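You operate a simulated robot arm through the tools that you are given. There is no shell and no other tool. Be economical: measure what you need, move in short steps, check, and stop when the job is done.

You are at the controls of a simulated robot arm. One attempt, no reset.

## Task
Take the beige coupling plug from the slatted table and put it on the table with a wood top. Stack the tin marked "grease" from the grey table on top of the tin that says "plugs". Put two of the sieves from the grey table on the slatted table. Fetch the flow plug from the grey table and set it on top of the blue block. Put one of the pots from the grey table on the grey tile. Press the feed button two times. Do these in any order. Set down upright: flow plug, pot.
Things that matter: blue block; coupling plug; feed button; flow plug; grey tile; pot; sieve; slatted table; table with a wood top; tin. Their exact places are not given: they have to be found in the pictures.

The check looks at the end state, three seconds after you hand in, the way a careful person would. Anything else that was tipped, shoved, dropped, spilled or broken makes it a failure.

## Robot
A 7-joint arm with a three-finger gripper on a trunk, on a base that drives. Base frame: it is fixed to the floor where the robot stands at the start and does not move with it; the origin is under the middle of the robot, x ahead of it, y to its left, z up; the surface under the hand at the start is at about z = 0.72. Lengths are in m, angles in degrees, forces in N, time in s.
With the tool pointing down near the work surface it reaches from about 0.1 to 0.88 m from the robot's upright axis, wherever it stands. Its first joint turns from -166.0 to 166.0 degrees. Places, roughly: blue block (6x6x9 cm) [0.7, 3.2, 0.8]; coupling plug [0.5, 0, 0.75]; feed button [1, 3.5, 0.7]; flow plug [0.5, 3, 0.75]; grey tile (12x9x2 cm) [0.6, 2.7, 0.7]; pot [0.5, 3.25, 0.75]; sieve [0.5, 2.75, 0.75]; slatted table [0.7, 0.1, 0.7]; table with a wood top [0.7, 4.6, 0.7]; tin [0.75, 2.5, 0.75]. Payload 2.94 kg.
The tool frame sits at the grasp point between the pads (the TCP): z along the fingers, y along the line on which they close. The tips reach 0.03 m beyond it. Largest opening 0.132 m; the body of the gripper starts 0.107 m behind the TCP.
Orientation is that of the tool frame in the base frame, as [roll, pitch, yaw] about the fixed x, y, z axes, in that order (R = Rz(yaw) Ry(pitch) Rx(roll)). With the fingers straight down and closing along the base's y, the tool's x points along the base's -x, its y along +y and its z along -z.

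## Interface
- The arm moves only by the tool drive_tool. Its argument "deltas" is text: rows parted by semicolons, each of 7 numbers parted by spaces: the shift along the base's x, y, z in m, then the turn, a rotation vector about the base's x, y, z in degrees, then the finger opening in m, from 0 to 0.132. In form: dx dy dz ax ay az jaw; .... A call has 1 to 20 rows; each row is the pose to reach, as a shift and turn from the pose commanded when the call began. Each row takes 0.2 s and may step no farther than 0.05 m and 8.6 degrees from the row before; otherwise, or with a gripper value out of range, the whole call is refused. Where a pose cannot be reached the arm comes as near as it can. A force on the tool above 40 N (or 10 N above the force at the start of the call, whichever is more), or a blocked arm, ends the call early, and 0.2 s more pass. The fingers move at their own pace and stop on an object; they squeeze with about 29 N. The grip force told is the motor's: it shows also when the fingers shut on nothing. Time passes only in rows, and 0.2 s behind the last, so rows that repeat a pose let the fingers close. The reply holds the time, the measured pose of the TCP, the force on the tool along the base axes, the opening and the grip force, in the units named above and with some noise, with the torque about the TCP (base axes, N m) and any sound that the robot's microphone picked up.
- Cameras (640 x 400 px; columns grow to the right, rows downward): "scene" is now at [0.0365, 0.1731, 1.7333]; the picture's right is [-0.22, -0.97, 0.00], its down [-0.83, 0.19, -0.53] and it looks along [0.51, -0.12, -0.85] (base axes); focal length 271 px, centre (320, 200). "wrist" rides on the gripper at [0.072, 0.003, -0.144] in the tool frame; the picture's right is [-0.04, 1.00, 0.00], its down [-0.88, -0.04, -0.48] and it looks along [-0.48, -0.02, 0.88] (tool axes); focal length 256 px, centre (320, 200).
- grab_frame(camera): a new picture of that camera. It takes no simulated time.
- lift_body(by): slides the trunk up (or, below 0, down) by that many m; the arm and the scene camera ride with it, the base frame stays. It gives what a move gives, with no picture.
- drive_base(legs): drives the robot by 1 to 6 legs, each [ahead, left, turn to the left] in m, m and degrees, along the robot's own axes; the way and the turn of a leg run together, so that a leg with both is an arc; at most 1.5 m and 180 degrees a leg. The arm and the cameras ride along, it lands a little off, and it stops where it bumps. It gives what a move gives.
- turn_head(pan, tilt): turns the head with the scene camera to pan (to the left, within 143 degrees either way) and tilt (down, from -29 to 69), counted from straight ahead of the robot. It gives what a move gives.
- probe_pixels(camera, pixels): for up to 12 pixels [column, row] of the newest picture of that camera ("zoom" is the newest enlarged one), the place [x, y, z] in the base frame of the surface seen there, good to about 0.003 m. It takes no simulated time.
- zoom(camera, box): a new picture of the part [left, top, right, bottom] of that camera's present view, enlarged. It takes no simulated time.
- job_done(): hands the job in; it is judged then, once.

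Go step by step. Measure first, check grasps and placings, and put right what went wrong. The budget is 131 turns and 144 pictures, counting those below and the enlarged ones. Unless the task says otherwise, let go and move clear before handing in, and close with one line.

The tools are called after "Emit:" by a JSON object that holds its "method" and its "body". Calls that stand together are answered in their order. drive_tool: Moves the arm, as the interface text tells. Its arguments: {"type":"object","properties":{"deltas":{"type":"string"}},"required":["deltas"]} The other tools are called the same way: lift_body (by) slides the trunk up or down; drive_base (legs) drives the base; turn_head (pan, tilt) turns the head that bears the scene camera; grab_frame (camera) takes a picture; probe_pixels (camera, pixels) gives the place of the surface under pixels of a picture; zoom (camera, box) takes an enlarged picture of a part of a camera's view; job_done () hands the job in.

At the start:

```text
time: 0.0
tool_pos: [0.5548, 0.1997, 1.0028]
orientation: [-180.0, 0.0, -180.0]
wrist_force: [-1.0, 0.0, 1.3]
ft_torque: [0.02, -0.01, -0.01]
width: 0.1321
grip_force: 0.0
trunk travel left (down, up): [-0.25, 0.29]
robot x, y, heading: [-0.0022, -0.003, 0.1]
head pan, tilt: [-13.0, 58.3]
```

scene: 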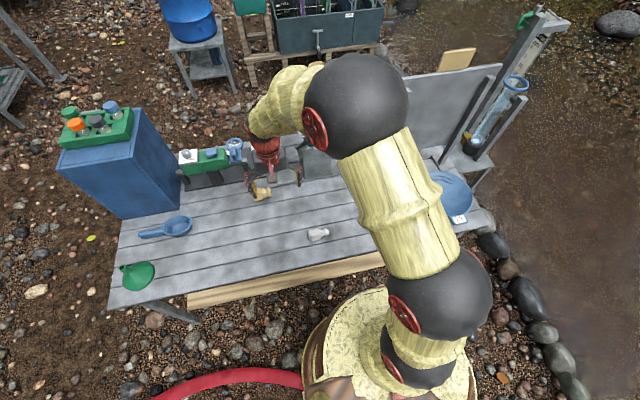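
wrist: 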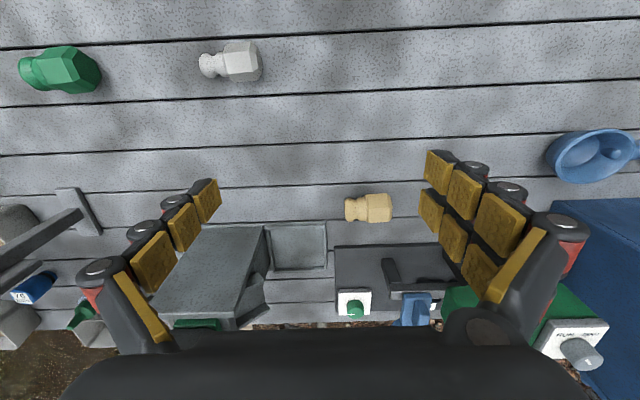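

The wrist picture shows a beige plug at about (370,208), a white one at (230,62) and a green one at (60,70). I'll enlarge and probe them.

Emit:
{"method": "zoom", "body": {"camera": "wrist", "box": [300, 160, 460, 260]}}

Emit:
{"method": "probe_pixels", "body": {"camera": "wrist", "pixels": [[352, 209], [370, 207], [388, 207], [372, 196], [372, 220], [340, 200], [230, 62], [300, 245], [380, 265], [230, 260]]}}

Emit:
{"method": "zoom", "body": {"camera": "scene", "box": [100, 100, 360, 262]}}

```text
4.00 times, centred on (380, 210) of wrist
```

zoom: 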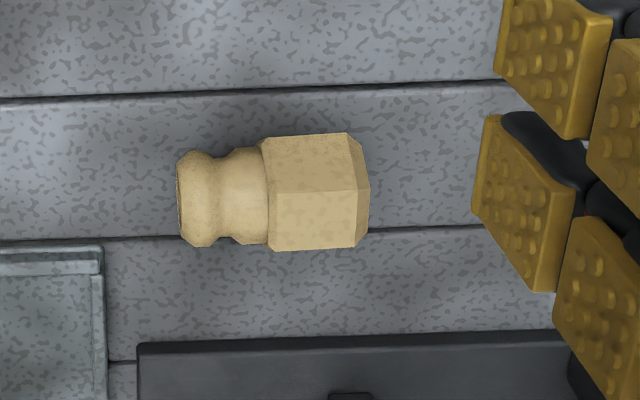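

```text
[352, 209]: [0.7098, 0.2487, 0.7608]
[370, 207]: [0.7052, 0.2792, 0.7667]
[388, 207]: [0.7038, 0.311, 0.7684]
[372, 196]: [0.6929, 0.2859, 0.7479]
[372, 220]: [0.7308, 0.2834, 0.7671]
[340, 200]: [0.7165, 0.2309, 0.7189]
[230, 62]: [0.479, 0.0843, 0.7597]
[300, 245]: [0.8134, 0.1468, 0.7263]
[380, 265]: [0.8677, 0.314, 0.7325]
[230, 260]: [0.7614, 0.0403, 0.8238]
```

```text
2.46 times, centred on (230, 181) of scene
```

zoom: 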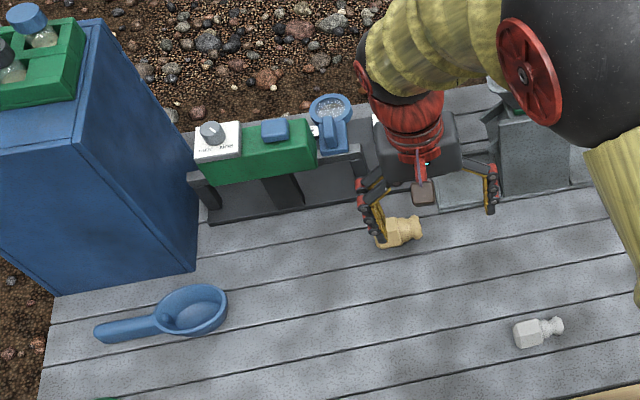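

The beige plug lies along y, with its body spanning x≈0.69–0.735 and y≈0.25–0.315, top at 0.768, on a surface at 0.72. I'll turn the tool 90° and come down over it.

Emit:
{"method": "drive_tool", "body": {"deltas": "0.015 0.008 0 0 0 8.2 0.12;0.03 0.016 0 0 0 16.4 0.12;0.045 0.024 0 0 0 24.6 0.12;0.06 0.032 0 0 0 32.8 0.12;0.075 0.04 0 0 0 41 0.12;0.09 0.048 0 0 0 49.2 0.12;0.105 0.056 0 0 0 57.4 0.12;0.12 0.064 0 0 0 65.6 0.12;0.135 0.072 -0.03 0 0 73.8 0.12;0.15 0.08 -0.06 0 0 82 0.12;0.157 0.09 -0.1 0 0 90 0.12;0.157 0.09 -0.13 0 0 90 0.12;0.157 0.09 -0.13 0 0 90 0.12"}}

Emit:
{"method": "grab_frame", "body": {"camera": "wrist"}}

```text
time: 2.8
tool_pos: [0.711, 0.2888, 0.8722]
orientation: [-180.0, 0.0, -90.0]
wrist_force: [-0.7, 0.6, -0.4]
ft_torque: [-0.01, -0.01, 0.02]
width: 0.1199
grip_force: 0.0
trunk travel left (down, up): [-0.25, 0.29]
robot x, y, heading: [0.0016, -0.0004, 0.2]
head pan, tilt: [-13.0, 58.3]
```

```text
139 pictures are left
```

wrist: 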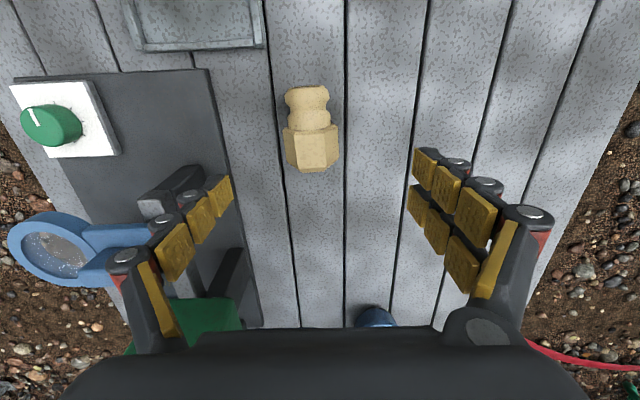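

The plug at (311,140) sits between the fingers, a little toward the left one. I'll probe it along with the grey plate and the green box near the left finger.

Emit:
{"method": "probe_pixels", "body": {"camera": "wrist", "pixels": [[288, 140], [312, 140], [335, 140], [310, 160], [308, 95], [215, 140], [160, 195], [220, 310], [230, 270], [60, 120]]}}

```text
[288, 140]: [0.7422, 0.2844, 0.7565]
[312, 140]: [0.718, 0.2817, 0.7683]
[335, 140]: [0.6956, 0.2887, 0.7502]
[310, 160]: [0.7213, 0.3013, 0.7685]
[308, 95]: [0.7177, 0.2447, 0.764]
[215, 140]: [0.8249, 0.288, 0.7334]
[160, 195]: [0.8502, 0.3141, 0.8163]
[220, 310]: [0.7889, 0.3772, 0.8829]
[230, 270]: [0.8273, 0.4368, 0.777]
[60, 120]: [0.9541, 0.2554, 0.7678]
```

The plug's centre is about x 0.719, y 0.288. I'll descend and close.

Emit:
{"method": "drive_tool", "body": {"deltas": "0.008 0 -0.03 0 0 0 0.1;0.008 0 -0.07 0 0 0 0.1;0.008 0 -0.1 0 0 0 0.1;0.008 0 -0.118 0 0 0 0.1;0.008 0 -0.118 0 0 0 0.1;0.008 0 -0.118 0 0 0 0.03;0.008 0 -0.118 0 0 0 0.03;0.008 0 -0.118 0 0 0 0.03;0.008 0 -0.118 0 0 0 0.03;0.008 0 -0.118 0 0 0 0.03;0.008 0 -0.118 0 0 0 0.03;0.008 0 -0.1 0 0 0 0.03;0.008 0 -0.06 0 0 0 0.03;0.008 0 -0.02 0 0 0 0.03;-0.03 0 0.03 0 0 0 0.03;-0.07 0 0.08 0 0 0 0.03;-0.1 0 0.12 0 0 0 0.03"}}

Emit:
{"method": "grab_frame", "body": {"camera": "wrist"}}

Emit:
{"method": "turn_head", "body": {"pan": 80, "tilt": 25}}

Emit:
{"method": "grab_frame", "body": {"camera": "scene"}}

```text
refused: row 15 steps farther than a row can; nothing moved
```

```text
138 pictures are left
```

wrist: 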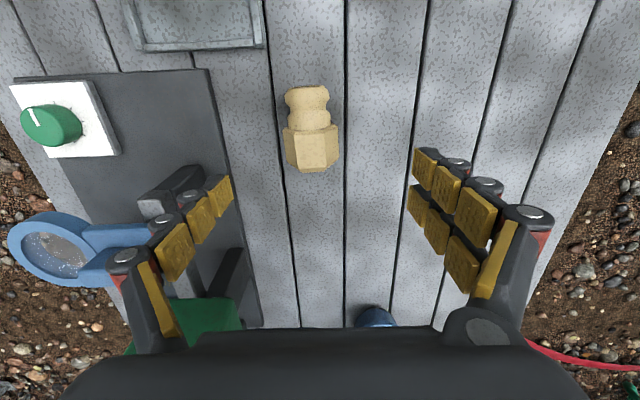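

```text
time: 4.5
tool_pos: [0.71, 0.2891, 0.8718]
orientation: [-180.0, 0.0, -90.0]
wrist_force: [-0.6, -0.1, 0.0]
ft_torque: [-0.01, -0.02, 0.01]
width: 0.1201
grip_force: 0.1
trunk travel left (down, up): [-0.25, 0.29]
robot x, y, heading: [-0.0034, 0.0037, 0.1]
head pan, tilt: [80.0, 25.0]
```

```text
137 pictures are left
```

scene: 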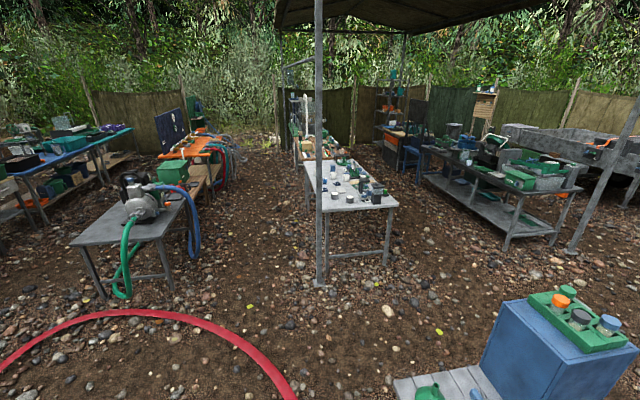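

The call was refused because one step was too long, so I'll repeat it with smaller steps. The grey table shows at (350,190), with a post in front of it at column 320.

Emit:
{"method": "drive_tool", "body": {"deltas": "0.008 0 -0.03 0 0 0 0.1;0.008 0 -0.07 0 0 0 0.1;0.008 0 -0.1 0 0 0 0.1;0.008 0 -0.118 0 0 0 0.1;0.008 0 -0.118 0 0 0 0.1;0.008 0 -0.118 0 0 0 0.03;0.008 0 -0.118 0 0 0 0.03;0.008 0 -0.118 0 0 0 0.03;0.008 0 -0.118 0 0 0 0.03;0.008 0 -0.118 0 0 0 0.03;0.008 0 -0.118 0 0 0 0.03;0.008 0 -0.1 0 0 0 0.03;0.008 0 -0.06 0 0 0 0.03;0.008 0 -0.02 0 0 0 0.03;-0.01 0 0.02 0 0 0 0.03;-0.03 0 0.06 0 0 0 0.03;-0.06 0 0.1 0 0 0 0.03"}}

Emit:
{"method": "grab_frame", "body": {"camera": "wrist"}}

Emit:
{"method": "probe_pixels", "body": {"camera": "scene", "pixels": [[320, 280], [304, 165], [329, 209], [398, 204], [350, 162], [300, 140], [320, 225], [330, 285], [387, 262], [305, 197], [75, 240], [500, 245]]}}

Emit:
{"method": "zoom", "body": {"camera": "scene", "box": [270, 100, 430, 220]}}

```text
time: 8.1
tool_pos: [0.6492, 0.289, 0.9703]
orientation: [179.9, -0.1, -90.0]
wrist_force: [-0.8, 0.1, -2.1]
ft_torque: [0.01, -0.03, 0.02]
width: 0.0559
grip_force: 29.3
trunk travel left (down, up): [-0.25, 0.29]
robot x, y, heading: [0.0008, 0.0028, 0.1]
head pan, tilt: [80.0, 25.0]
```

```text
136 pictures are left
```

wrist: 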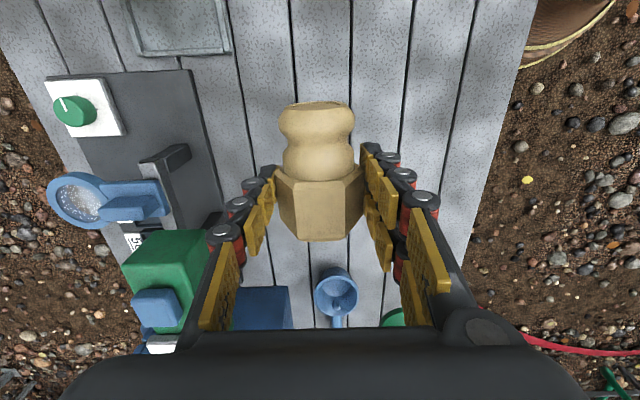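

```text
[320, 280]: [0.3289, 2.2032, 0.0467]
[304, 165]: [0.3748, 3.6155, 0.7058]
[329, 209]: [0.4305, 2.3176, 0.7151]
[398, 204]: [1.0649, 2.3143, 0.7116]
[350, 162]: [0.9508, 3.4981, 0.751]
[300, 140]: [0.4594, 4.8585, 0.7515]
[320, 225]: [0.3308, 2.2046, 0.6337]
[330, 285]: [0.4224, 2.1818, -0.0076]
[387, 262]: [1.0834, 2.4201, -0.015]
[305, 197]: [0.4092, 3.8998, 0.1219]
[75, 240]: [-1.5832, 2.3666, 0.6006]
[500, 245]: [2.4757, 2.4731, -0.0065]
```

```text
3.33 times, centred on (350, 160) of scene
```

zoom: 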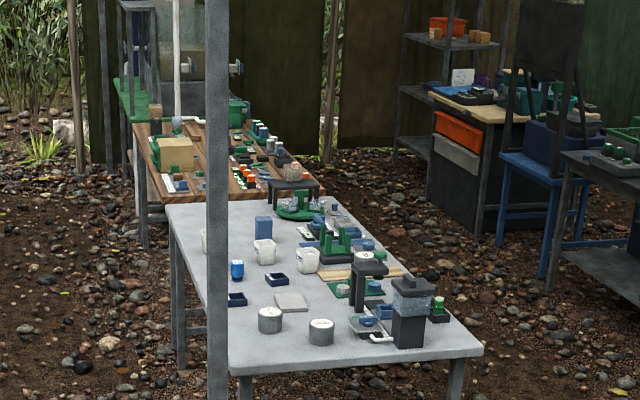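

The plug is held (opening 0.056, 29 N). Before driving I'll look at the red hose on the floor to my left and at the route.

Emit:
{"method": "turn_head", "body": {"pan": 110, "tilt": 45}}

Emit:
{"method": "grab_frame", "body": {"camera": "scene"}}

Emit:
{"method": "probe_pixels", "body": {"camera": "scene", "pixels": [[100, 200], [200, 200], [320, 200], [320, 100], [100, 100], [320, 300], [500, 200], [500, 300]]}}

```text
time: 9.0
tool_pos: [0.6501, 0.2904, 0.9696]
orientation: [-180.0, 0.0, -90.1]
wrist_force: [-0.8, -0.6, -1.1]
ft_torque: [0.03, 0.0, -0.01]
width: 0.056
grip_force: 28.4
trunk travel left (down, up): [-0.25, 0.29]
robot x, y, heading: [-0.0017, -0.0007, 0.0]
head pan, tilt: [110.0, 45.0]
```

```text
134 pictures are left
```

scene: 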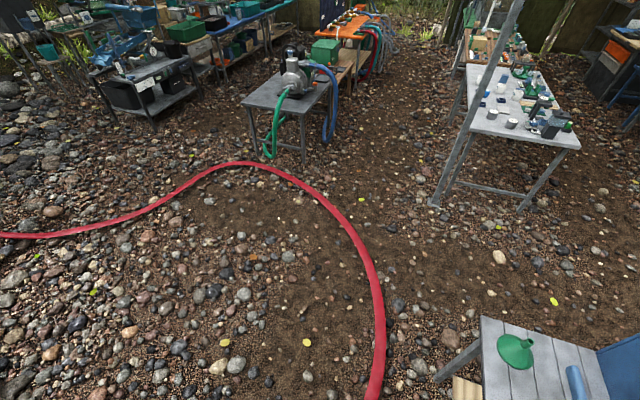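

```text
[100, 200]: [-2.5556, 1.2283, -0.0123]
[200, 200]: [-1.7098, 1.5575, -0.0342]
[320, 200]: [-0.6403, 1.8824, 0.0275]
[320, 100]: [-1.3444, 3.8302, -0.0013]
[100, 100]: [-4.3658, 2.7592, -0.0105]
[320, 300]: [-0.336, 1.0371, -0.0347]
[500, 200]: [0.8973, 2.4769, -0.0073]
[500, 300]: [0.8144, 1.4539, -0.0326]
```

The pump table stands on the left side of the lane, with its right leg near (303,160), and the post foot is at (433,204). I'll probe the lane width.

Emit:
{"method": "probe_pixels", "body": {"camera": "scene", "pixels": [[303, 163], [308, 110], [330, 140], [433, 205], [460, 130], [355, 60], [374, 390], [385, 340], [445, 190]]}}

Emit:
{"method": "drive_tool", "body": {"deltas": "-0.04 -0.02 0.02 0 0 0 0.03;-0.08 -0.04 0.04 0 0 0 0.03;-0.12 -0.08 0.06 0 0 0 0.03;-0.15 -0.12 0.08 0 0 0 0.03;-0.18 -0.16 0.08 0 0 0 0.03;-0.21 -0.2 0.08 0 0 0 0.03;-0.24 -0.24 0.08 0 0 0 0.03;-0.26 -0.28 0.08 0 0 0 0.03"}}

```text
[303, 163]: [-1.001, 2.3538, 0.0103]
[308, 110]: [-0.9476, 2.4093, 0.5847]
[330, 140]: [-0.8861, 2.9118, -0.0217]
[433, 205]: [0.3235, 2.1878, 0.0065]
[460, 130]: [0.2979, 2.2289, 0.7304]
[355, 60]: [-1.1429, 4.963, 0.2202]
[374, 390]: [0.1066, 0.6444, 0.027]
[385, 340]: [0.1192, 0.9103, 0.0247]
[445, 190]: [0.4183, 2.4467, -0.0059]
```

```text
refused: row 3 steps farther than a row can; nothing moved
```

The lane runs from x≈-0.9 to 0.3. I'll tuck the arm in smaller steps, then drive.

Emit:
{"method": "drive_tool", "body": {"deltas": "-0.04 -0.02 0.02 0 0 0 0.03;-0.08 -0.04 0.03 0 0 0 0.03;-0.11 -0.07 0.05 0 0 0 0.03;-0.14 -0.1 0.06 0 0 0 0.03;-0.17 -0.13 0.08 0 0 0 0.03;-0.2 -0.17 0.08 0 0 0 0.03;-0.22 -0.21 0.08 0 0 0 0.03;-0.24 -0.25 0.08 0 0 0 0.03;-0.26 -0.28 0.08 0 0 0 0.03"}}

Emit:
{"method": "drive_base", "body": {"legs": [[-0.4, 0, 0], [0, 1.5, 0], [0, 1.5, 0]]}}

Emit:
{"method": "turn_head", "body": {"pan": 35, "tilt": 35}}

Emit:
{"method": "grab_frame", "body": {"camera": "scene"}}

```text
time: 11.0
tool_pos: [0.3892, 0.0106, 1.0498]
orientation: [-179.9, 0.1, -90.0]
wrist_force: [-0.1, -0.4, -2.0]
ft_torque: [0.02, -0.02, -0.03]
width: 0.056
grip_force: 28.9
trunk travel left (down, up): [-0.25, 0.29]
robot x, y, heading: [-0.0015, -0.0033, -0.3]
head pan, tilt: [110.0, 45.0]
```

```text
time: 27.9
tool_pos: [0.0095, 3.0752, 1.0504]
orientation: [179.9, 0.0, -89.5]
wrist_force: [0.4, 1.3, -1.5]
ft_torque: [-0.03, 0.01, -0.04]
width: 0.0557
grip_force: 28.9
trunk travel left (down, up): [-0.25, 0.29]
robot x, y, heading: [-0.3761, 3.0635, 0.5]
head pan, tilt: [110.0, 45.0]
```

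```text
time: 29.3
tool_pos: [0.0095, 3.0754, 1.0498]
orientation: [180.0, 0.1, -89.7]
wrist_force: [-0.3, -0.4, -1.4]
ft_torque: [0.01, -0.03, 0.02]
width: 0.0558
grip_force: 29.1
trunk travel left (down, up): [-0.25, 0.29]
robot x, y, heading: [-0.3775, 3.0592, 0.3]
head pan, tilt: [35.0, 35.0]
```

```text
133 pictures are left
```

scene: 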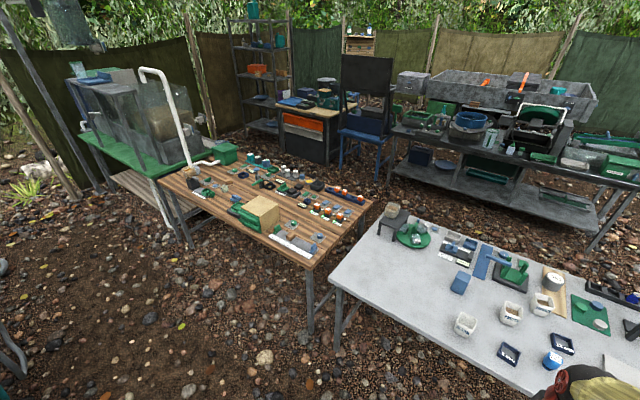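

The wood-top table is at (265,205) and cluttered. I'll enlarge it to find a clear spot.

Emit:
{"method": "zoom", "body": {"camera": "scene", "box": [150, 130, 390, 280]}}

Emit:
{"method": "probe_pixels", "body": {"camera": "scene", "pixels": [[160, 180], [310, 266], [368, 203], [245, 155], [215, 215], [345, 215], [330, 238], [230, 170]]}}

```text
2.67 times, centred on (270, 205) of scene
```

zoom: 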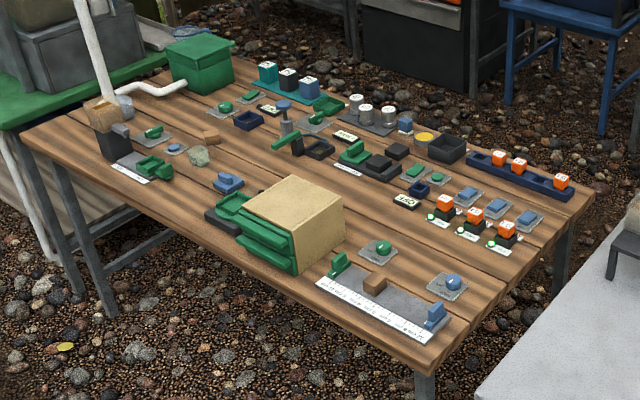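

```text
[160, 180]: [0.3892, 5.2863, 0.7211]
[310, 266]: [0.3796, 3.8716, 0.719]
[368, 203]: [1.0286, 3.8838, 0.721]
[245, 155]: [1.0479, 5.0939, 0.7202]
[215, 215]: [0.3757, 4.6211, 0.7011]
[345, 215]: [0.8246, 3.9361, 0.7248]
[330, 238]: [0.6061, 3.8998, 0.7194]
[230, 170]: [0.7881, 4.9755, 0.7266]
```

Clear wood shows at zoom (180,205) and zoom (490,275). I'll probe there and the items nearby.

Emit:
{"method": "probe_pixels", "body": {"camera": "zoom", "pixels": [[180, 195], [205, 215], [165, 180], [230, 190], [235, 210], [490, 275], [515, 255], [450, 300], [470, 285], [300, 160], [345, 265], [320, 180]]}}

```text
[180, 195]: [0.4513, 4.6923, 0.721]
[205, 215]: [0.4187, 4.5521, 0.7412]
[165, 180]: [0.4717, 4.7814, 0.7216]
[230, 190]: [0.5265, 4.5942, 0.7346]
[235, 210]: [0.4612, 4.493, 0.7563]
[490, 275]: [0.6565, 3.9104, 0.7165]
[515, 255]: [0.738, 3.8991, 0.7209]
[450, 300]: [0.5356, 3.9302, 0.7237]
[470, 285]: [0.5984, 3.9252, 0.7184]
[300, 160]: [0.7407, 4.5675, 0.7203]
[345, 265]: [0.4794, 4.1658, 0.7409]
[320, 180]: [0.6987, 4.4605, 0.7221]
```

I'll aim for the clear spot around (0.44, 4.70). First I drive there and take a close look.

Emit:
{"method": "drive_base", "body": {"legs": [[0, 1.3, -0.3], [0, 0.3, 0], [0.34, 0, 0]]}}

Emit:
{"method": "turn_head", "body": {"pan": 0, "tilt": 55}}

Emit:
{"method": "grab_frame", "body": {"camera": "scene"}}

Emit:
{"method": "grab_frame", "body": {"camera": "wrist"}}

```text
time: 39.2
tool_pos: [0.3606, 4.6321, 1.0507]
orientation: [-180.0, 0.0, -91.2]
wrist_force: [-0.3, 1.0, -1.7]
ft_torque: [0.02, -0.01, 0.02]
width: 0.0558
grip_force: 29.0
trunk travel left (down, up): [-0.25, 0.29]
robot x, y, heading: [-0.0278, 4.6323, -1.4]
head pan, tilt: [35.0, 35.0]
```

```text
time: 40.2
tool_pos: [0.3611, 4.6328, 1.0493]
orientation: [179.9, 0.1, -91.2]
wrist_force: [0.2, -0.2, -0.4]
ft_torque: [-0.03, 0.0, 0.01]
width: 0.0557
grip_force: 29.4
trunk travel left (down, up): [-0.25, 0.29]
robot x, y, heading: [-0.0288, 4.6252, -1.2]
head pan, tilt: [0.0, 55.0]
```

```text
131 pictures are left
```

scene: 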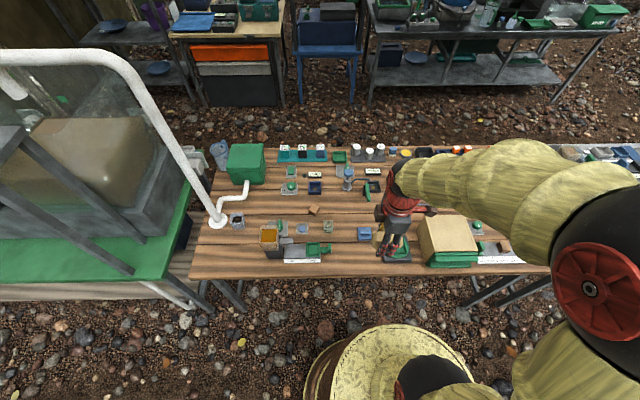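

```text
130 pictures are left
```

wrist: 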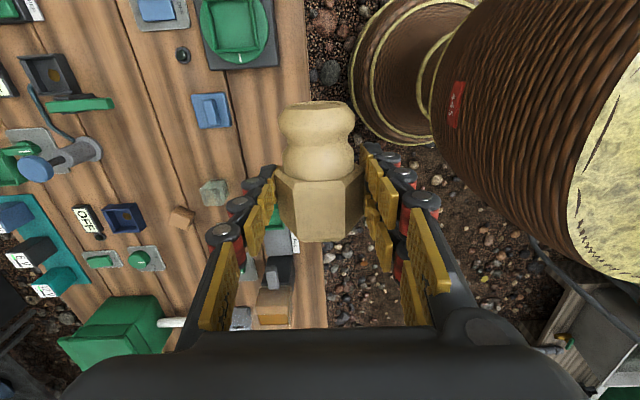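

Emit:
{"method": "zoom", "body": {"camera": "scene", "box": [220, 140, 460, 290]}}

Emit:
{"method": "probe_pixels", "body": {"camera": "zoom", "pixels": [[330, 320], [330, 345], [300, 275], [330, 230], [365, 260], [340, 180], [270, 160], [330, 275], [390, 250], [280, 195], [300, 340], [255, 185]]}}

```text
2.67 times, centred on (340, 215) of scene
```

zoom: 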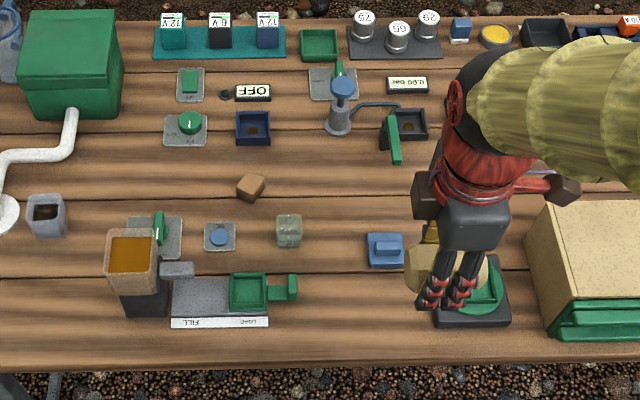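

```text
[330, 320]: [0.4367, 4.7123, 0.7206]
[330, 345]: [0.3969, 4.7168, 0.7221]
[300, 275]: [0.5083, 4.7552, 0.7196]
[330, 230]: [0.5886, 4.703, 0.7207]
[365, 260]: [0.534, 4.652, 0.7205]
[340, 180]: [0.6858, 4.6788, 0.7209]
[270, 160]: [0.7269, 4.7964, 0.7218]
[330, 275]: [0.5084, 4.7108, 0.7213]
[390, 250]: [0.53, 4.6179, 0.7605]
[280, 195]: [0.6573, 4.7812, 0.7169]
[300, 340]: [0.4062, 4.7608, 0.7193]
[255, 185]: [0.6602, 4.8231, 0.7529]
```

Wood is clear around zoom (345,315), about (0.45, 4.68), between the green handle and the blue switch. I'll lower the plug there, release it and lift away.

Emit:
{"method": "drive_tool", "body": {"deltas": "0.03 0.02 0 0 0 0 0.03;0.06 0.04 -0.02 0 0 0 0.03;0.089 0.052 -0.05 0 0 0 0.03;0.089 0.052 -0.09 0 0 0 0.03;0.089 0.052 -0.13 0 0 0 0.03;0.089 0.052 -0.17 0 0 0 0.03;0.089 0.052 -0.21 0 0 0 0.03;0.089 0.052 -0.24 0 0 0 0.03;0.089 0.052 -0.27 0 0 0 0.03;0.089 0.052 -0.282 0 0 0 0.03;0.089 0.052 -0.288 0 0 0 0.03;0.089 0.052 -0.293 0 0 0 0.03;0.089 0.052 -0.293 0 0 0 0.03"}}

Emit:
{"method": "grab_frame", "body": {"camera": "wrist"}}

```text
time: 43.0
tool_pos: [0.4505, 4.6841, 0.757]
orientation: [-179.9, 0.0, -91.2]
wrist_force: [0.5, 0.0, -1.3]
ft_torque: [0.01, -0.01, 0.0]
width: 0.0561
grip_force: 29.2
trunk travel left (down, up): [-0.25, 0.29]
robot x, y, heading: [-0.0296, 4.6303, -1.1]
head pan, tilt: [0.0, 55.0]
```

```text
128 pictures are left
```

wrist: 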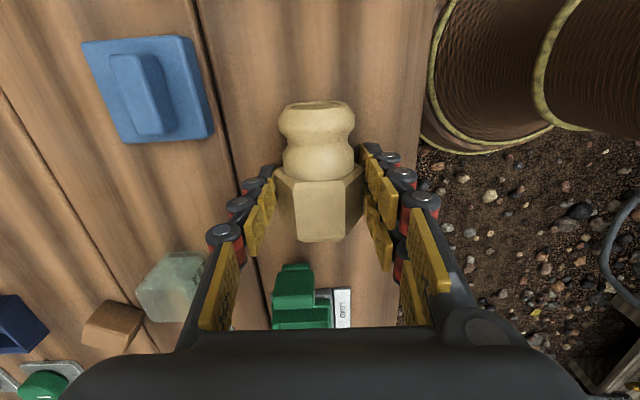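

There's no contact yet. I'll go 2 mm lower, open gently, rise and look.

Emit:
{"method": "drive_tool", "body": {"deltas": "0 0 -0.002 0 0 0 0.03;0 0 -0.002 0 0 0 0.085;0 0 -0.002 0 0 0 0.085;0 0 -0.002 0 0 0 0.085;0 0 0.02 0 0 0 0.085;0 0 0.06 0 0 0 0.085;0 0 0.1 0 0 0 0.085;-0.02 -0.02 0.14 0 0 0 0.085;-0.04 -0.03 0.18 0 0 0 0.085;-0.06 -0.04 0.22 0 0 0 0.085;-0.09 -0.05 0.26 0 0 0 0.085;-0.09 -0.05 0.293 0 0 0 0.085"}}

Emit:
{"method": "grab_frame", "body": {"camera": "wrist"}}

Emit:
{"method": "turn_head", "body": {"pan": -35, "tilt": 40}}

Emit:
{"method": "grab_frame", "body": {"camera": "scene"}}

```text
refused: row 11 steps farther than a row can; nothing moved
```

```text
127 pictures are left
```

wrist: 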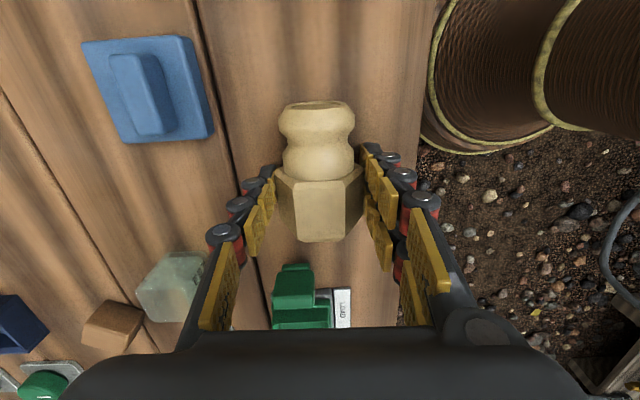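

```text
time: 44.0
tool_pos: [0.4499, 4.6839, 0.7584]
orientation: [180.0, 0.1, -91.2]
wrist_force: [-0.1, 0.5, -1.3]
ft_torque: [-0.01, -0.01, 0.03]
width: 0.056
grip_force: 29.2
trunk travel left (down, up): [-0.25, 0.29]
robot x, y, heading: [-0.029, 4.6293, -1.2]
head pan, tilt: [-35.0, 40.0]
```

```text
126 pictures are left
```

scene: 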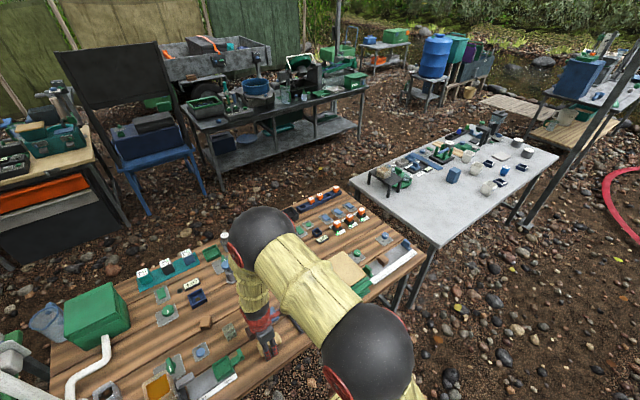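

One step was too long again; I'll repeat with safe steps.

Emit:
{"method": "drive_tool", "body": {"deltas": "0 0 -0.003 0 0 0 0.03;0 0 -0.003 0 0 0 0.085;0 0 -0.003 0 0 0 0.085;0 0 -0.003 0 0 0 0.085;0 0 0.02 0 0 0 0.085;0 0 0.06 0 0 0 0.085;0 0 0.1 0 0 0 0.085;-0.02 -0.02 0.14 0 0 0 0.085;-0.04 -0.03 0.18 0 0 0 0.085;-0.06 -0.04 0.22 0 0 0 0.085;-0.08 -0.05 0.26 0 0 0 0.085;-0.09 -0.05 0.293 0 0 0 0.085"}}

Emit:
{"method": "grab_frame", "body": {"camera": "wrist"}}

```text
time: 46.6
tool_pos: [0.3596, 4.6342, 1.0483]
orientation: [-180.0, 0.0, -91.1]
wrist_force: [-0.8, 0.1, -1.0]
ft_torque: [0.0, 0.02, 0.03]
width: 0.0856
grip_force: 0.0
trunk travel left (down, up): [-0.25, 0.29]
robot x, y, heading: [-0.0299, 4.6267, -1.3]
head pan, tilt: [-35.0, 40.0]
```

```text
125 pictures are left
```

wrist: 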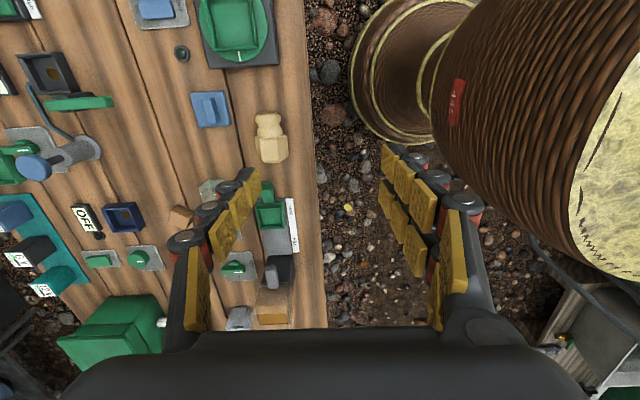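

The beige plug lies safely on the wood top at (270,140). Next I back off and drive to the grey table.

Emit:
{"method": "drive_base", "body": {"legs": [[-0.3, 0, 1.2], [0, -1.4, 0], [0, -0.2, 0], [0.28, 0, 0]]}}

Emit:
{"method": "turn_head", "body": {"pan": 0, "tilt": 55}}

Emit:
{"method": "grab_frame", "body": {"camera": "scene"}}

Emit:
{"method": "zoom", "body": {"camera": "scene", "box": [80, 100, 400, 300]}}

```text
time: 58.2
tool_pos: [0.3661, 3.0228, 1.0486]
orientation: [180.0, 0.1, -88.7]
wrist_force: [0.5, -0.4, 0.4]
ft_torque: [-0.02, 0.02, -0.01]
width: 0.0851
grip_force: 0.0
trunk travel left (down, up): [-0.25, 0.29]
robot x, y, heading: [-0.0216, 3.0007, 1.4]
head pan, tilt: [-35.0, 40.0]
```

```text
time: 59.2
tool_pos: [0.3663, 3.0231, 1.0484]
orientation: [-179.9, 0.0, -88.7]
wrist_force: [-0.1, 0.3, 0.2]
ft_torque: [0.0, 0.01, -0.01]
width: 0.0849
grip_force: 0.0
trunk travel left (down, up): [-0.25, 0.29]
robot x, y, heading: [-0.0238, 3.0006, 1.2]
head pan, tilt: [0.0, 55.0]
```

```text
124 pictures are left
```

scene: 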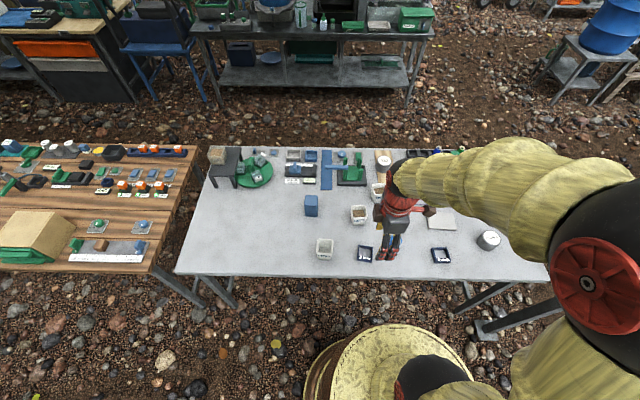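

```text
2.00 times, centred on (240, 200) of scene
```

zoom: 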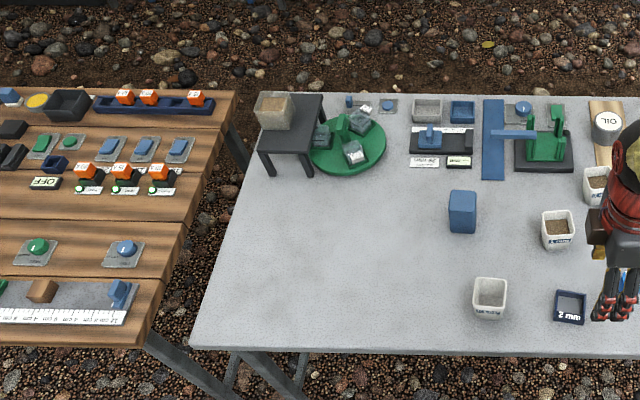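

I see pots at zoom (490,297), (557,230) and (597,185), the blue block at (462,210), and a sieve at (570,307). I'll enlarge further and shift the view past the arm.

Emit:
{"method": "zoom", "body": {"camera": "scene", "box": [200, 140, 330, 221]}}

Emit:
{"method": "zoom", "body": {"camera": "scene", "box": [300, 140, 470, 270]}}

Emit:
{"method": "zoom", "body": {"camera": "scene", "box": [420, 150, 580, 290]}}

Emit:
{"method": "grab_frame", "body": {"camera": "wrist"}}

```text
4.92 times, centred on (265, 180) of scene
```

zoom: 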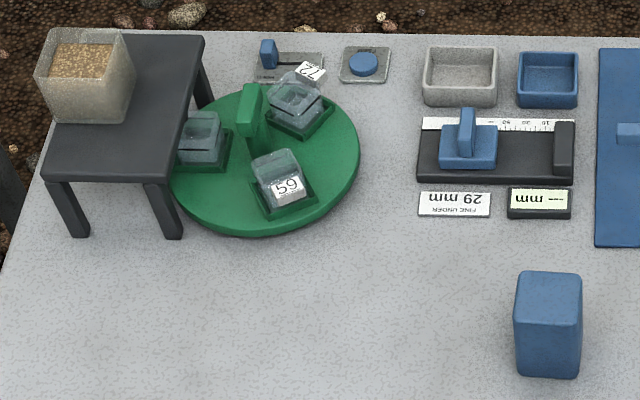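

```text
3.08 times, centred on (385, 205) of scene
```

zoom: 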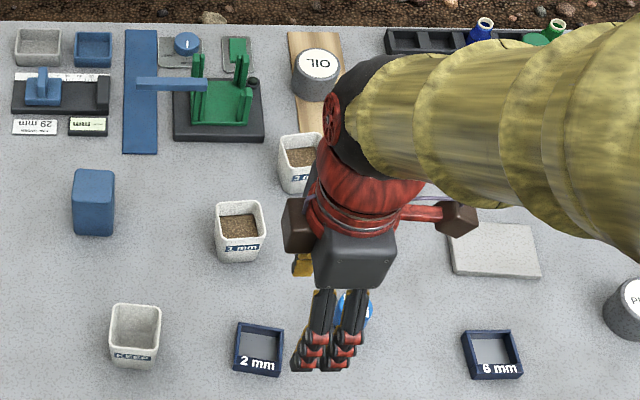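

```text
2.86 times, centred on (500, 220) of scene
```

zoom: 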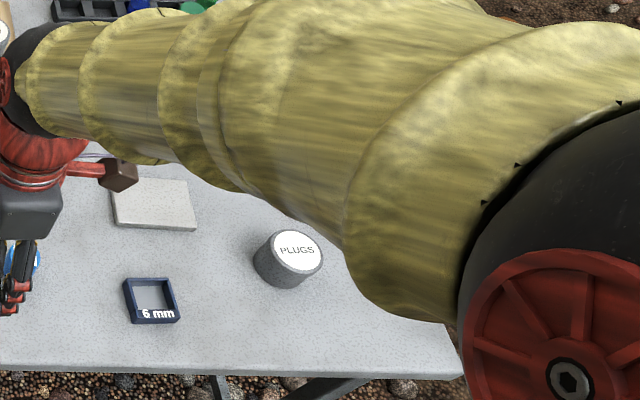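

```text
119 pictures are left
```

wrist: 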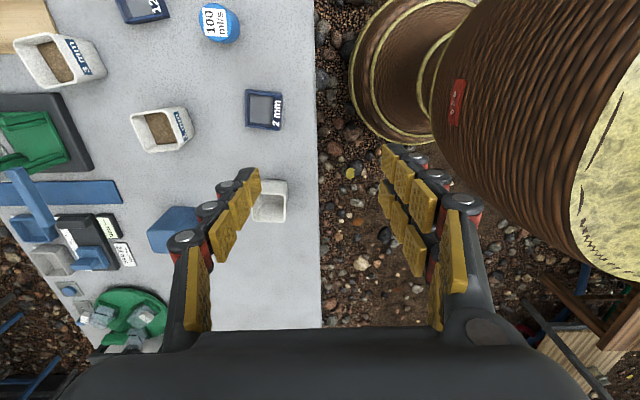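

The front pot is empty and marked KEEP, the others hold gravel, and the flow plug reads "100 ml/s". I'll probe these in the wrist view.

Emit:
{"method": "probe_pixels", "body": {"camera": "wrist", "pixels": [[270, 195], [158, 130], [60, 60], [264, 108], [215, 22], [172, 225], [140, 8], [285, 300], [235, 25], [250, 195], [290, 195], [272, 220]]}}

Emit:
{"method": "zoom", "body": {"camera": "wrist", "box": [0, 0, 320, 200]}}

Emit:
{"method": "drive_tool", "body": {"deltas": "0 -0.02 0.03 0 0 -8 0.13;0 -0.04 0.06 0 0 -16 0.13;0 -0.06 0.09 0 0 -24 0.13;0 -0.08 0.12 0 0 -32 0.13;0 -0.1 0.15 0 0 -40 0.13;0 -0.12 0.15 0 0 -48 0.13;0 -0.15 0.15 0 0 -56 0.13;0 -0.18 0.15 0 0 -64 0.13;0 -0.22 0.15 0 0 -72 0.13;0 -0.26 0.15 0 0 -80 0.13;0 -0.3 0.15 0 0 -88 0.13;0 -0.34 0.15 0 0 -91 0.13"}}

Emit:
{"method": "grab_frame", "body": {"camera": "wrist"}}

Emit:
{"method": "grab_frame", "body": {"camera": "scene"}}

```text
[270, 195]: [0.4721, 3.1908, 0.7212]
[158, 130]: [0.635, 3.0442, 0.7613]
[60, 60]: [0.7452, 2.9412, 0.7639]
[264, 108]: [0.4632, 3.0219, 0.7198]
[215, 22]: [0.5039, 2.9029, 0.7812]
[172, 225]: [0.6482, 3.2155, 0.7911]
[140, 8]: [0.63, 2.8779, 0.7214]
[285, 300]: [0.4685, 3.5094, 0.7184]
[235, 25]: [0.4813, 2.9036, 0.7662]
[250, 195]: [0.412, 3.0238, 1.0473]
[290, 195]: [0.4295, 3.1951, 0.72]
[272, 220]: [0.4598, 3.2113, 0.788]
```

```text
2.00 times, centred on (160, 100) of wrist
```

zoom: 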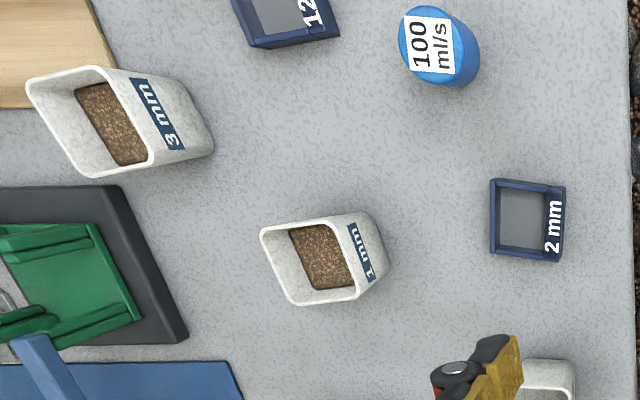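

```text
time: 61.8
tool_pos: [0.3666, 2.6825, 1.1987]
orientation: [-179.9, -0.1, -179.7]
wrist_force: [0.2, -0.1, 0.8]
ft_torque: [0.0, 0.02, 0.0]
width: 0.13
grip_force: 0.1
trunk travel left (down, up): [-0.25, 0.29]
robot x, y, heading: [-0.0236, 3.0016, 1.3]
head pan, tilt: [0.0, 55.0]
```

```text
117 pictures are left
```

wrist: 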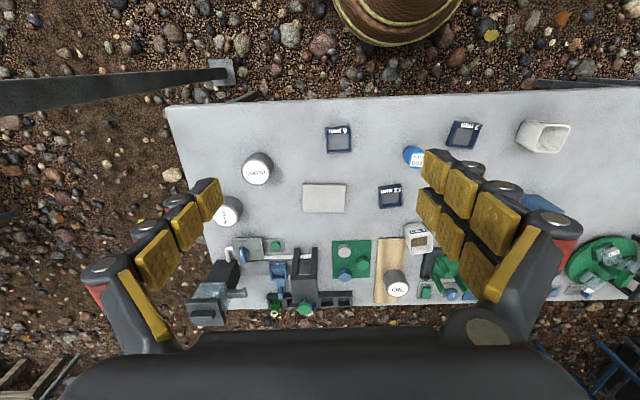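

```text
116 pictures are left
```

scene: 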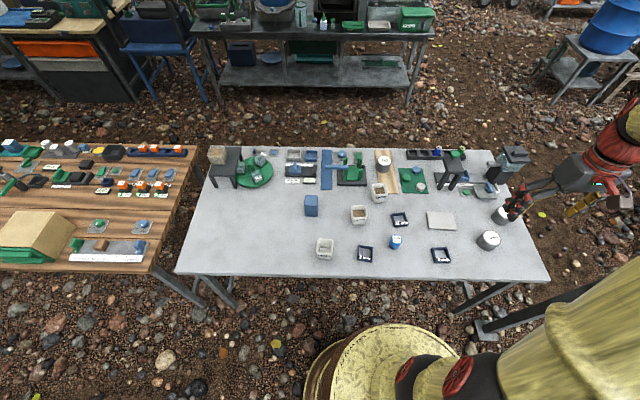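

Now both views are clear. I'll enlarge the right and back parts to find the grease tin and the feed button.

Emit:
{"method": "zoom", "body": {"camera": "wrist", "box": [170, 120, 430, 320]}}

Emit:
{"method": "zoom", "body": {"camera": "scene", "box": [360, 140, 550, 260]}}

Emit:
{"method": "zoom", "body": {"camera": "scene", "box": [260, 140, 430, 210]}}

Emit:
{"method": "probe_pixels", "body": {"camera": "scene", "pixels": [[488, 236], [502, 213], [441, 220], [395, 239], [311, 198], [323, 243], [364, 254], [440, 256], [400, 220], [358, 211], [262, 155], [280, 155]]}}

```text
2.00 times, centred on (300, 220) of wrist
```

zoom: 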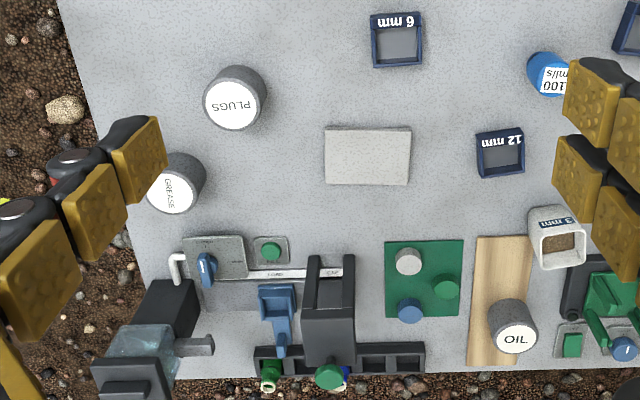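

```text
3.33 times, centred on (455, 200) of scene
```

zoom: 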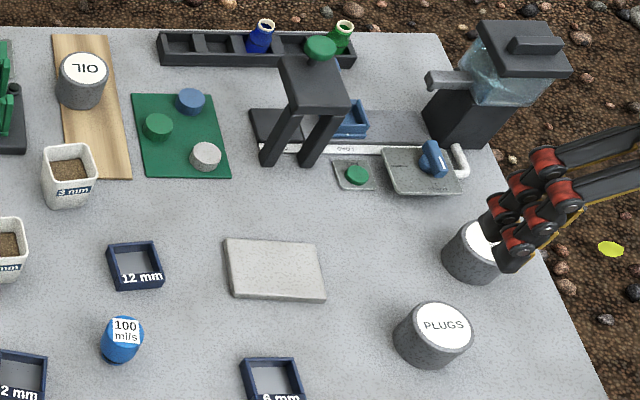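

```text
3.76 times, centred on (345, 175) of scene
```

zoom: 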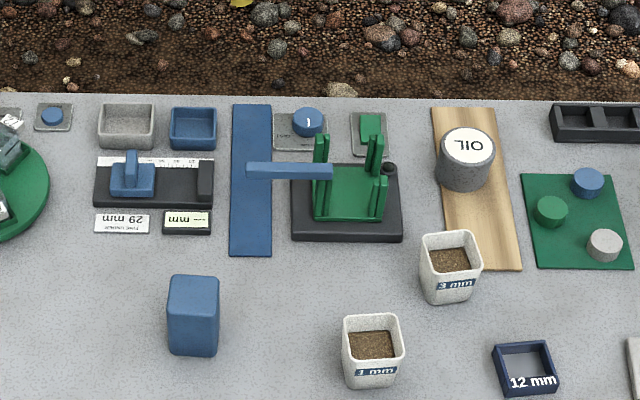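

```text
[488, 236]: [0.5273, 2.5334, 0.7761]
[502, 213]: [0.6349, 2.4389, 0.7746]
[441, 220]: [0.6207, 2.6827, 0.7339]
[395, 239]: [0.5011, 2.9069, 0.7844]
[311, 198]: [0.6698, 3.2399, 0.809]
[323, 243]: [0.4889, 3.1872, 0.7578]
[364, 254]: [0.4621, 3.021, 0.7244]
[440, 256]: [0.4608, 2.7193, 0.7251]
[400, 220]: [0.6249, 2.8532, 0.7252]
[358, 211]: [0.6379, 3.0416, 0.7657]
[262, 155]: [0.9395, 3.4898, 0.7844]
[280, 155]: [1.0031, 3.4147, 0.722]
```

The GREASE tin is at about (0.635, 2.44), PLUGS at (0.527, 2.533), and a round blue button near the turntable at about (1.0, 3.42). I'll check my base's size and the table edge to see how far I can drive in, and enlarge the button.

Emit:
{"method": "zoom", "body": {"camera": "scene", "box": [240, 140, 304, 180]}}

Emit:
{"method": "probe_pixels", "body": {"camera": "scene", "pixels": [[390, 330], [325, 350], [310, 395], [440, 335], [400, 345], [330, 272], [274, 152], [255, 150], [345, 370]]}}

Emit:
{"method": "probe_pixels", "body": {"camera": "zoom", "pixels": [[340, 120], [340, 105], [330, 125], [350, 120], [380, 100], [340, 150], [250, 110]]}}

```text
10.00 times, centred on (272, 160) of scene
```

zoom: 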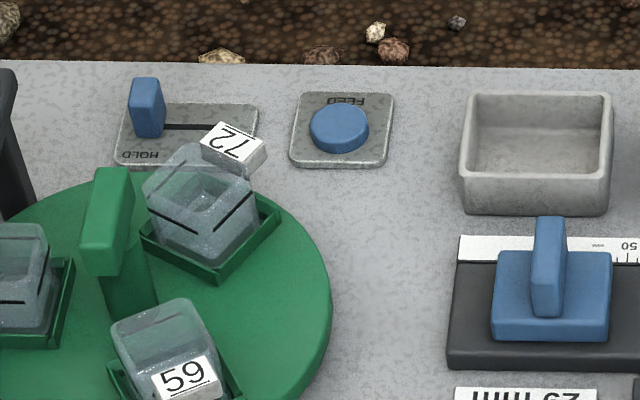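

```text
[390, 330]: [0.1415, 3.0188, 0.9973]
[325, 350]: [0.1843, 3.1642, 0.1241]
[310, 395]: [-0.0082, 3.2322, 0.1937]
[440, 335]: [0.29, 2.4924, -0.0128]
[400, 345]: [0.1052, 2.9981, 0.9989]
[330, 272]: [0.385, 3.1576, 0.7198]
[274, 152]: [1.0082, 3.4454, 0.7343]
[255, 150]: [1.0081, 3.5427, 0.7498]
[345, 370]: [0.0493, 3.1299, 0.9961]
```

```text
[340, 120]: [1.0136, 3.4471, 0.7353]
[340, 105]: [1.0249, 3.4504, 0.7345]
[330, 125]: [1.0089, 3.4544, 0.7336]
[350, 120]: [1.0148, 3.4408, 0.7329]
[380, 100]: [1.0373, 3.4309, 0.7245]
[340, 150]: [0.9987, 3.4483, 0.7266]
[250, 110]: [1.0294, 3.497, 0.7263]
```

The button is clearly labelled FEED, at (1.014, 3.447, 0.735). Pot first: I'll measure the empty KEEP pot, the flow plug, the block and the tile in detail.

Emit:
{"method": "zoom", "body": {"camera": "scene", "box": [290, 180, 418, 260]}}

Emit:
{"method": "probe_pixels", "body": {"camera": "zoom", "pixels": [[127, 300], [212, 300], [170, 298], [165, 385], [168, 325], [195, 345], [500, 280], [525, 275], [553, 280], [527, 262], [527, 290], [100, 75]]}}

Emit:
{"method": "probe_pixels", "body": {"camera": "scene", "pixels": [[428, 212], [452, 212], [430, 229], [457, 229], [308, 197], [317, 197], [312, 193], [307, 215], [316, 215], [441, 220], [285, 172], [281, 172]]}}

```text
5.00 times, centred on (354, 220) of scene
```

zoom: 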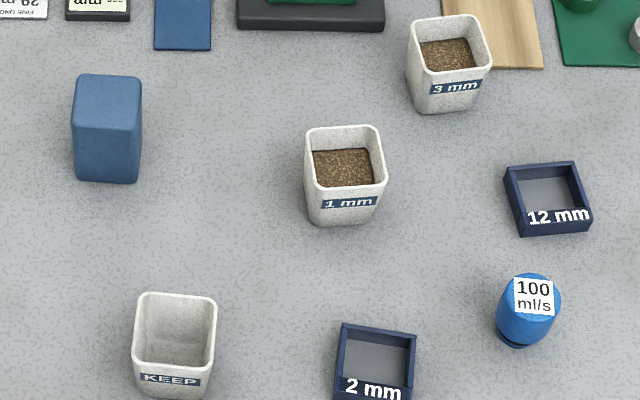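

```text
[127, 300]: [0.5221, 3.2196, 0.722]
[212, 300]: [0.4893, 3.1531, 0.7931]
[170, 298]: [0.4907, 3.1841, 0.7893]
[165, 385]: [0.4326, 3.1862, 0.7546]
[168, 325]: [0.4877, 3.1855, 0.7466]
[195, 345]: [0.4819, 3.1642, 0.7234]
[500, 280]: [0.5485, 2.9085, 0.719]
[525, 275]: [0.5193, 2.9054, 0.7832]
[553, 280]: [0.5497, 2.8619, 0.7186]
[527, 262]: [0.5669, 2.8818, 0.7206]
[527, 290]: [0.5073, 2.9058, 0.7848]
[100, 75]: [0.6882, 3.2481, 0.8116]
```

```text
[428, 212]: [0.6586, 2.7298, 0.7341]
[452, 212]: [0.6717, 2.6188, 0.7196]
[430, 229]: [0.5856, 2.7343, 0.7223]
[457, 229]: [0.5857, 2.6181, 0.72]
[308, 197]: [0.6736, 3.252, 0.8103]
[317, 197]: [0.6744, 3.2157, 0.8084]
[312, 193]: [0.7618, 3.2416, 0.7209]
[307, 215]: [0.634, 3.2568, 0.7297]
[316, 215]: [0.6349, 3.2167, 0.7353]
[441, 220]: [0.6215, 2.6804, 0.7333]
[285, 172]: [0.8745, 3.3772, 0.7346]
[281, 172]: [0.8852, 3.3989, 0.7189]
```

The pot's rim centre is about (0.462, 3.186), top 0.79. The tile is centred at (0.622, 2.680), top 0.734. I'll move the open hand above the pot.

Emit:
{"method": "drive_tool", "body": {"deltas": "0.008 0.042 -0.02 0 0 0 0.12;0.016 0.084 -0.04 0 0 0 0.12;0.024 0.126 -0.06 0 0 0 0.12;0.032 0.168 -0.08 0 0 0 0.12;0.04 0.21 -0.1 0 0 0 0.12;0.048 0.252 -0.12 0 0 0 0.12;0.056 0.294 -0.14 0 0 0 0.12;0.064 0.336 -0.16 0 0 0 0.12;0.072 0.378 -0.18 0 0 0 0.12;0.08 0.42 -0.2 0 0 0 0.12;0.088 0.462 -0.22 0 0 0 0.12;0.096 0.503 -0.24 0 0 0 0.12;0.096 0.503 -0.28 0 0 0 0.12;0.096 0.503 -0.32 0 0 0 0.12;0.096 0.503 -0.32 0 0 0 0.12"}}

Emit:
{"method": "grab_frame", "body": {"camera": "wrist"}}

Emit:
{"method": "grab_frame", "body": {"camera": "scene"}}

```text
time: 65.0
tool_pos: [0.4634, 3.1882, 0.8777]
orientation: [180.0, 0.0, -179.6]
wrist_force: [0.7, 0.7, 0.4]
ft_torque: [0.0, 0.02, -0.01]
width: 0.12
grip_force: 0.1
trunk travel left (down, up): [-0.25, 0.29]
robot x, y, heading: [-0.0221, 3.0017, 1.4]
head pan, tilt: [0.0, 55.0]
```

```text
110 pictures are left
```

wrist: 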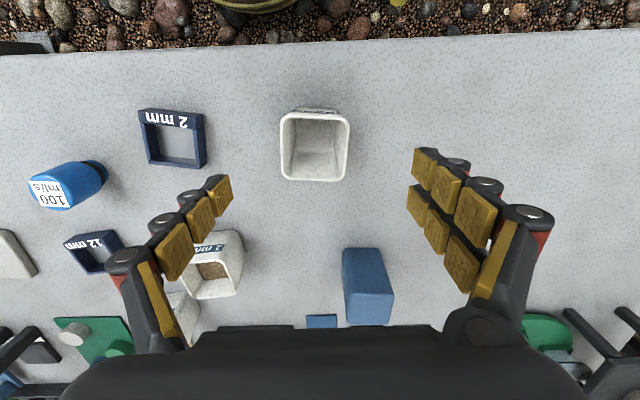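

```text
109 pictures are left
```

scene: 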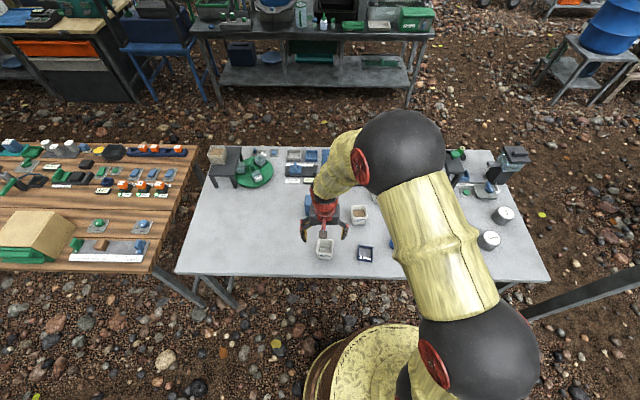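

The pot at (315,147) is nearly centred between the fingers. I'll probe its rim.

Emit:
{"method": "probe_pixels", "body": {"camera": "wrist", "pixels": [[283, 140], [346, 140], [316, 114], [314, 180], [282, 175], [347, 176]]}}

```text
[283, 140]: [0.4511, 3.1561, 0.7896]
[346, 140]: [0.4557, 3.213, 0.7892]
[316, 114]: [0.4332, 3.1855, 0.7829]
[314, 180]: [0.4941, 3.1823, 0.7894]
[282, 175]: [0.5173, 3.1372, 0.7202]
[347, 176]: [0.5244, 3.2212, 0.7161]
```

The rim centre is (0.463, 3.185). I'll descend to z 0.77, close and lift.

Emit:
{"method": "drive_tool", "body": {"deltas": "0 -0.003 -0.04 0 0 0 0.12;0 -0.003 -0.08 0 0 0 0.12;0 -0.003 -0.11 0 0 0 0.12;0 -0.003 -0.11 0 0 0 0.03;0 -0.003 -0.11 0 0 0 0.03;0 -0.003 -0.11 0 0 0 0.03;0 -0.003 -0.11 0 0 0 0.03;0 -0.003 -0.11 0 0 0 0.03;0 -0.003 -0.11 0 0 0 0.03;0 -0.003 -0.08 0 0 0 0.03;0 -0.003 -0.04 0 0 0 0.03;0 -0.003 0 0 0 0 0.03;0 -0.003 0.03 0 0 0 0.03"}}

Emit:
{"method": "grab_frame", "body": {"camera": "wrist"}}

```text
time: 67.8
tool_pos: [0.4622, 3.1841, 0.9094]
orientation: [-180.0, 0.0, -179.7]
wrist_force: [-0.5, 0.1, -0.6]
ft_torque: [0.05, -0.02, -0.03]
width: 0.0584
grip_force: 29.1
trunk travel left (down, up): [-0.25, 0.29]
robot x, y, heading: [-0.019, 3.0002, 1.4]
head pan, tilt: [0.0, 55.0]
```

```text
108 pictures are left
```

wrist: 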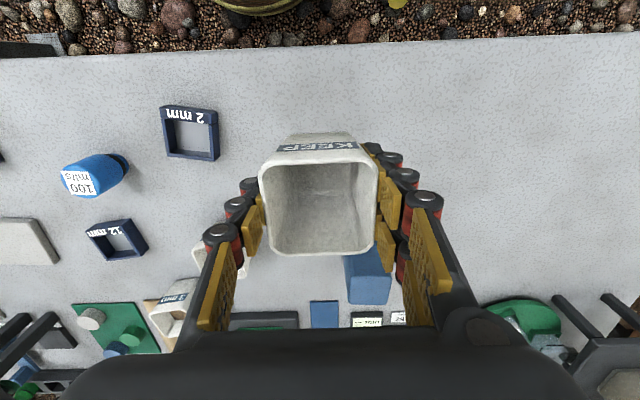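

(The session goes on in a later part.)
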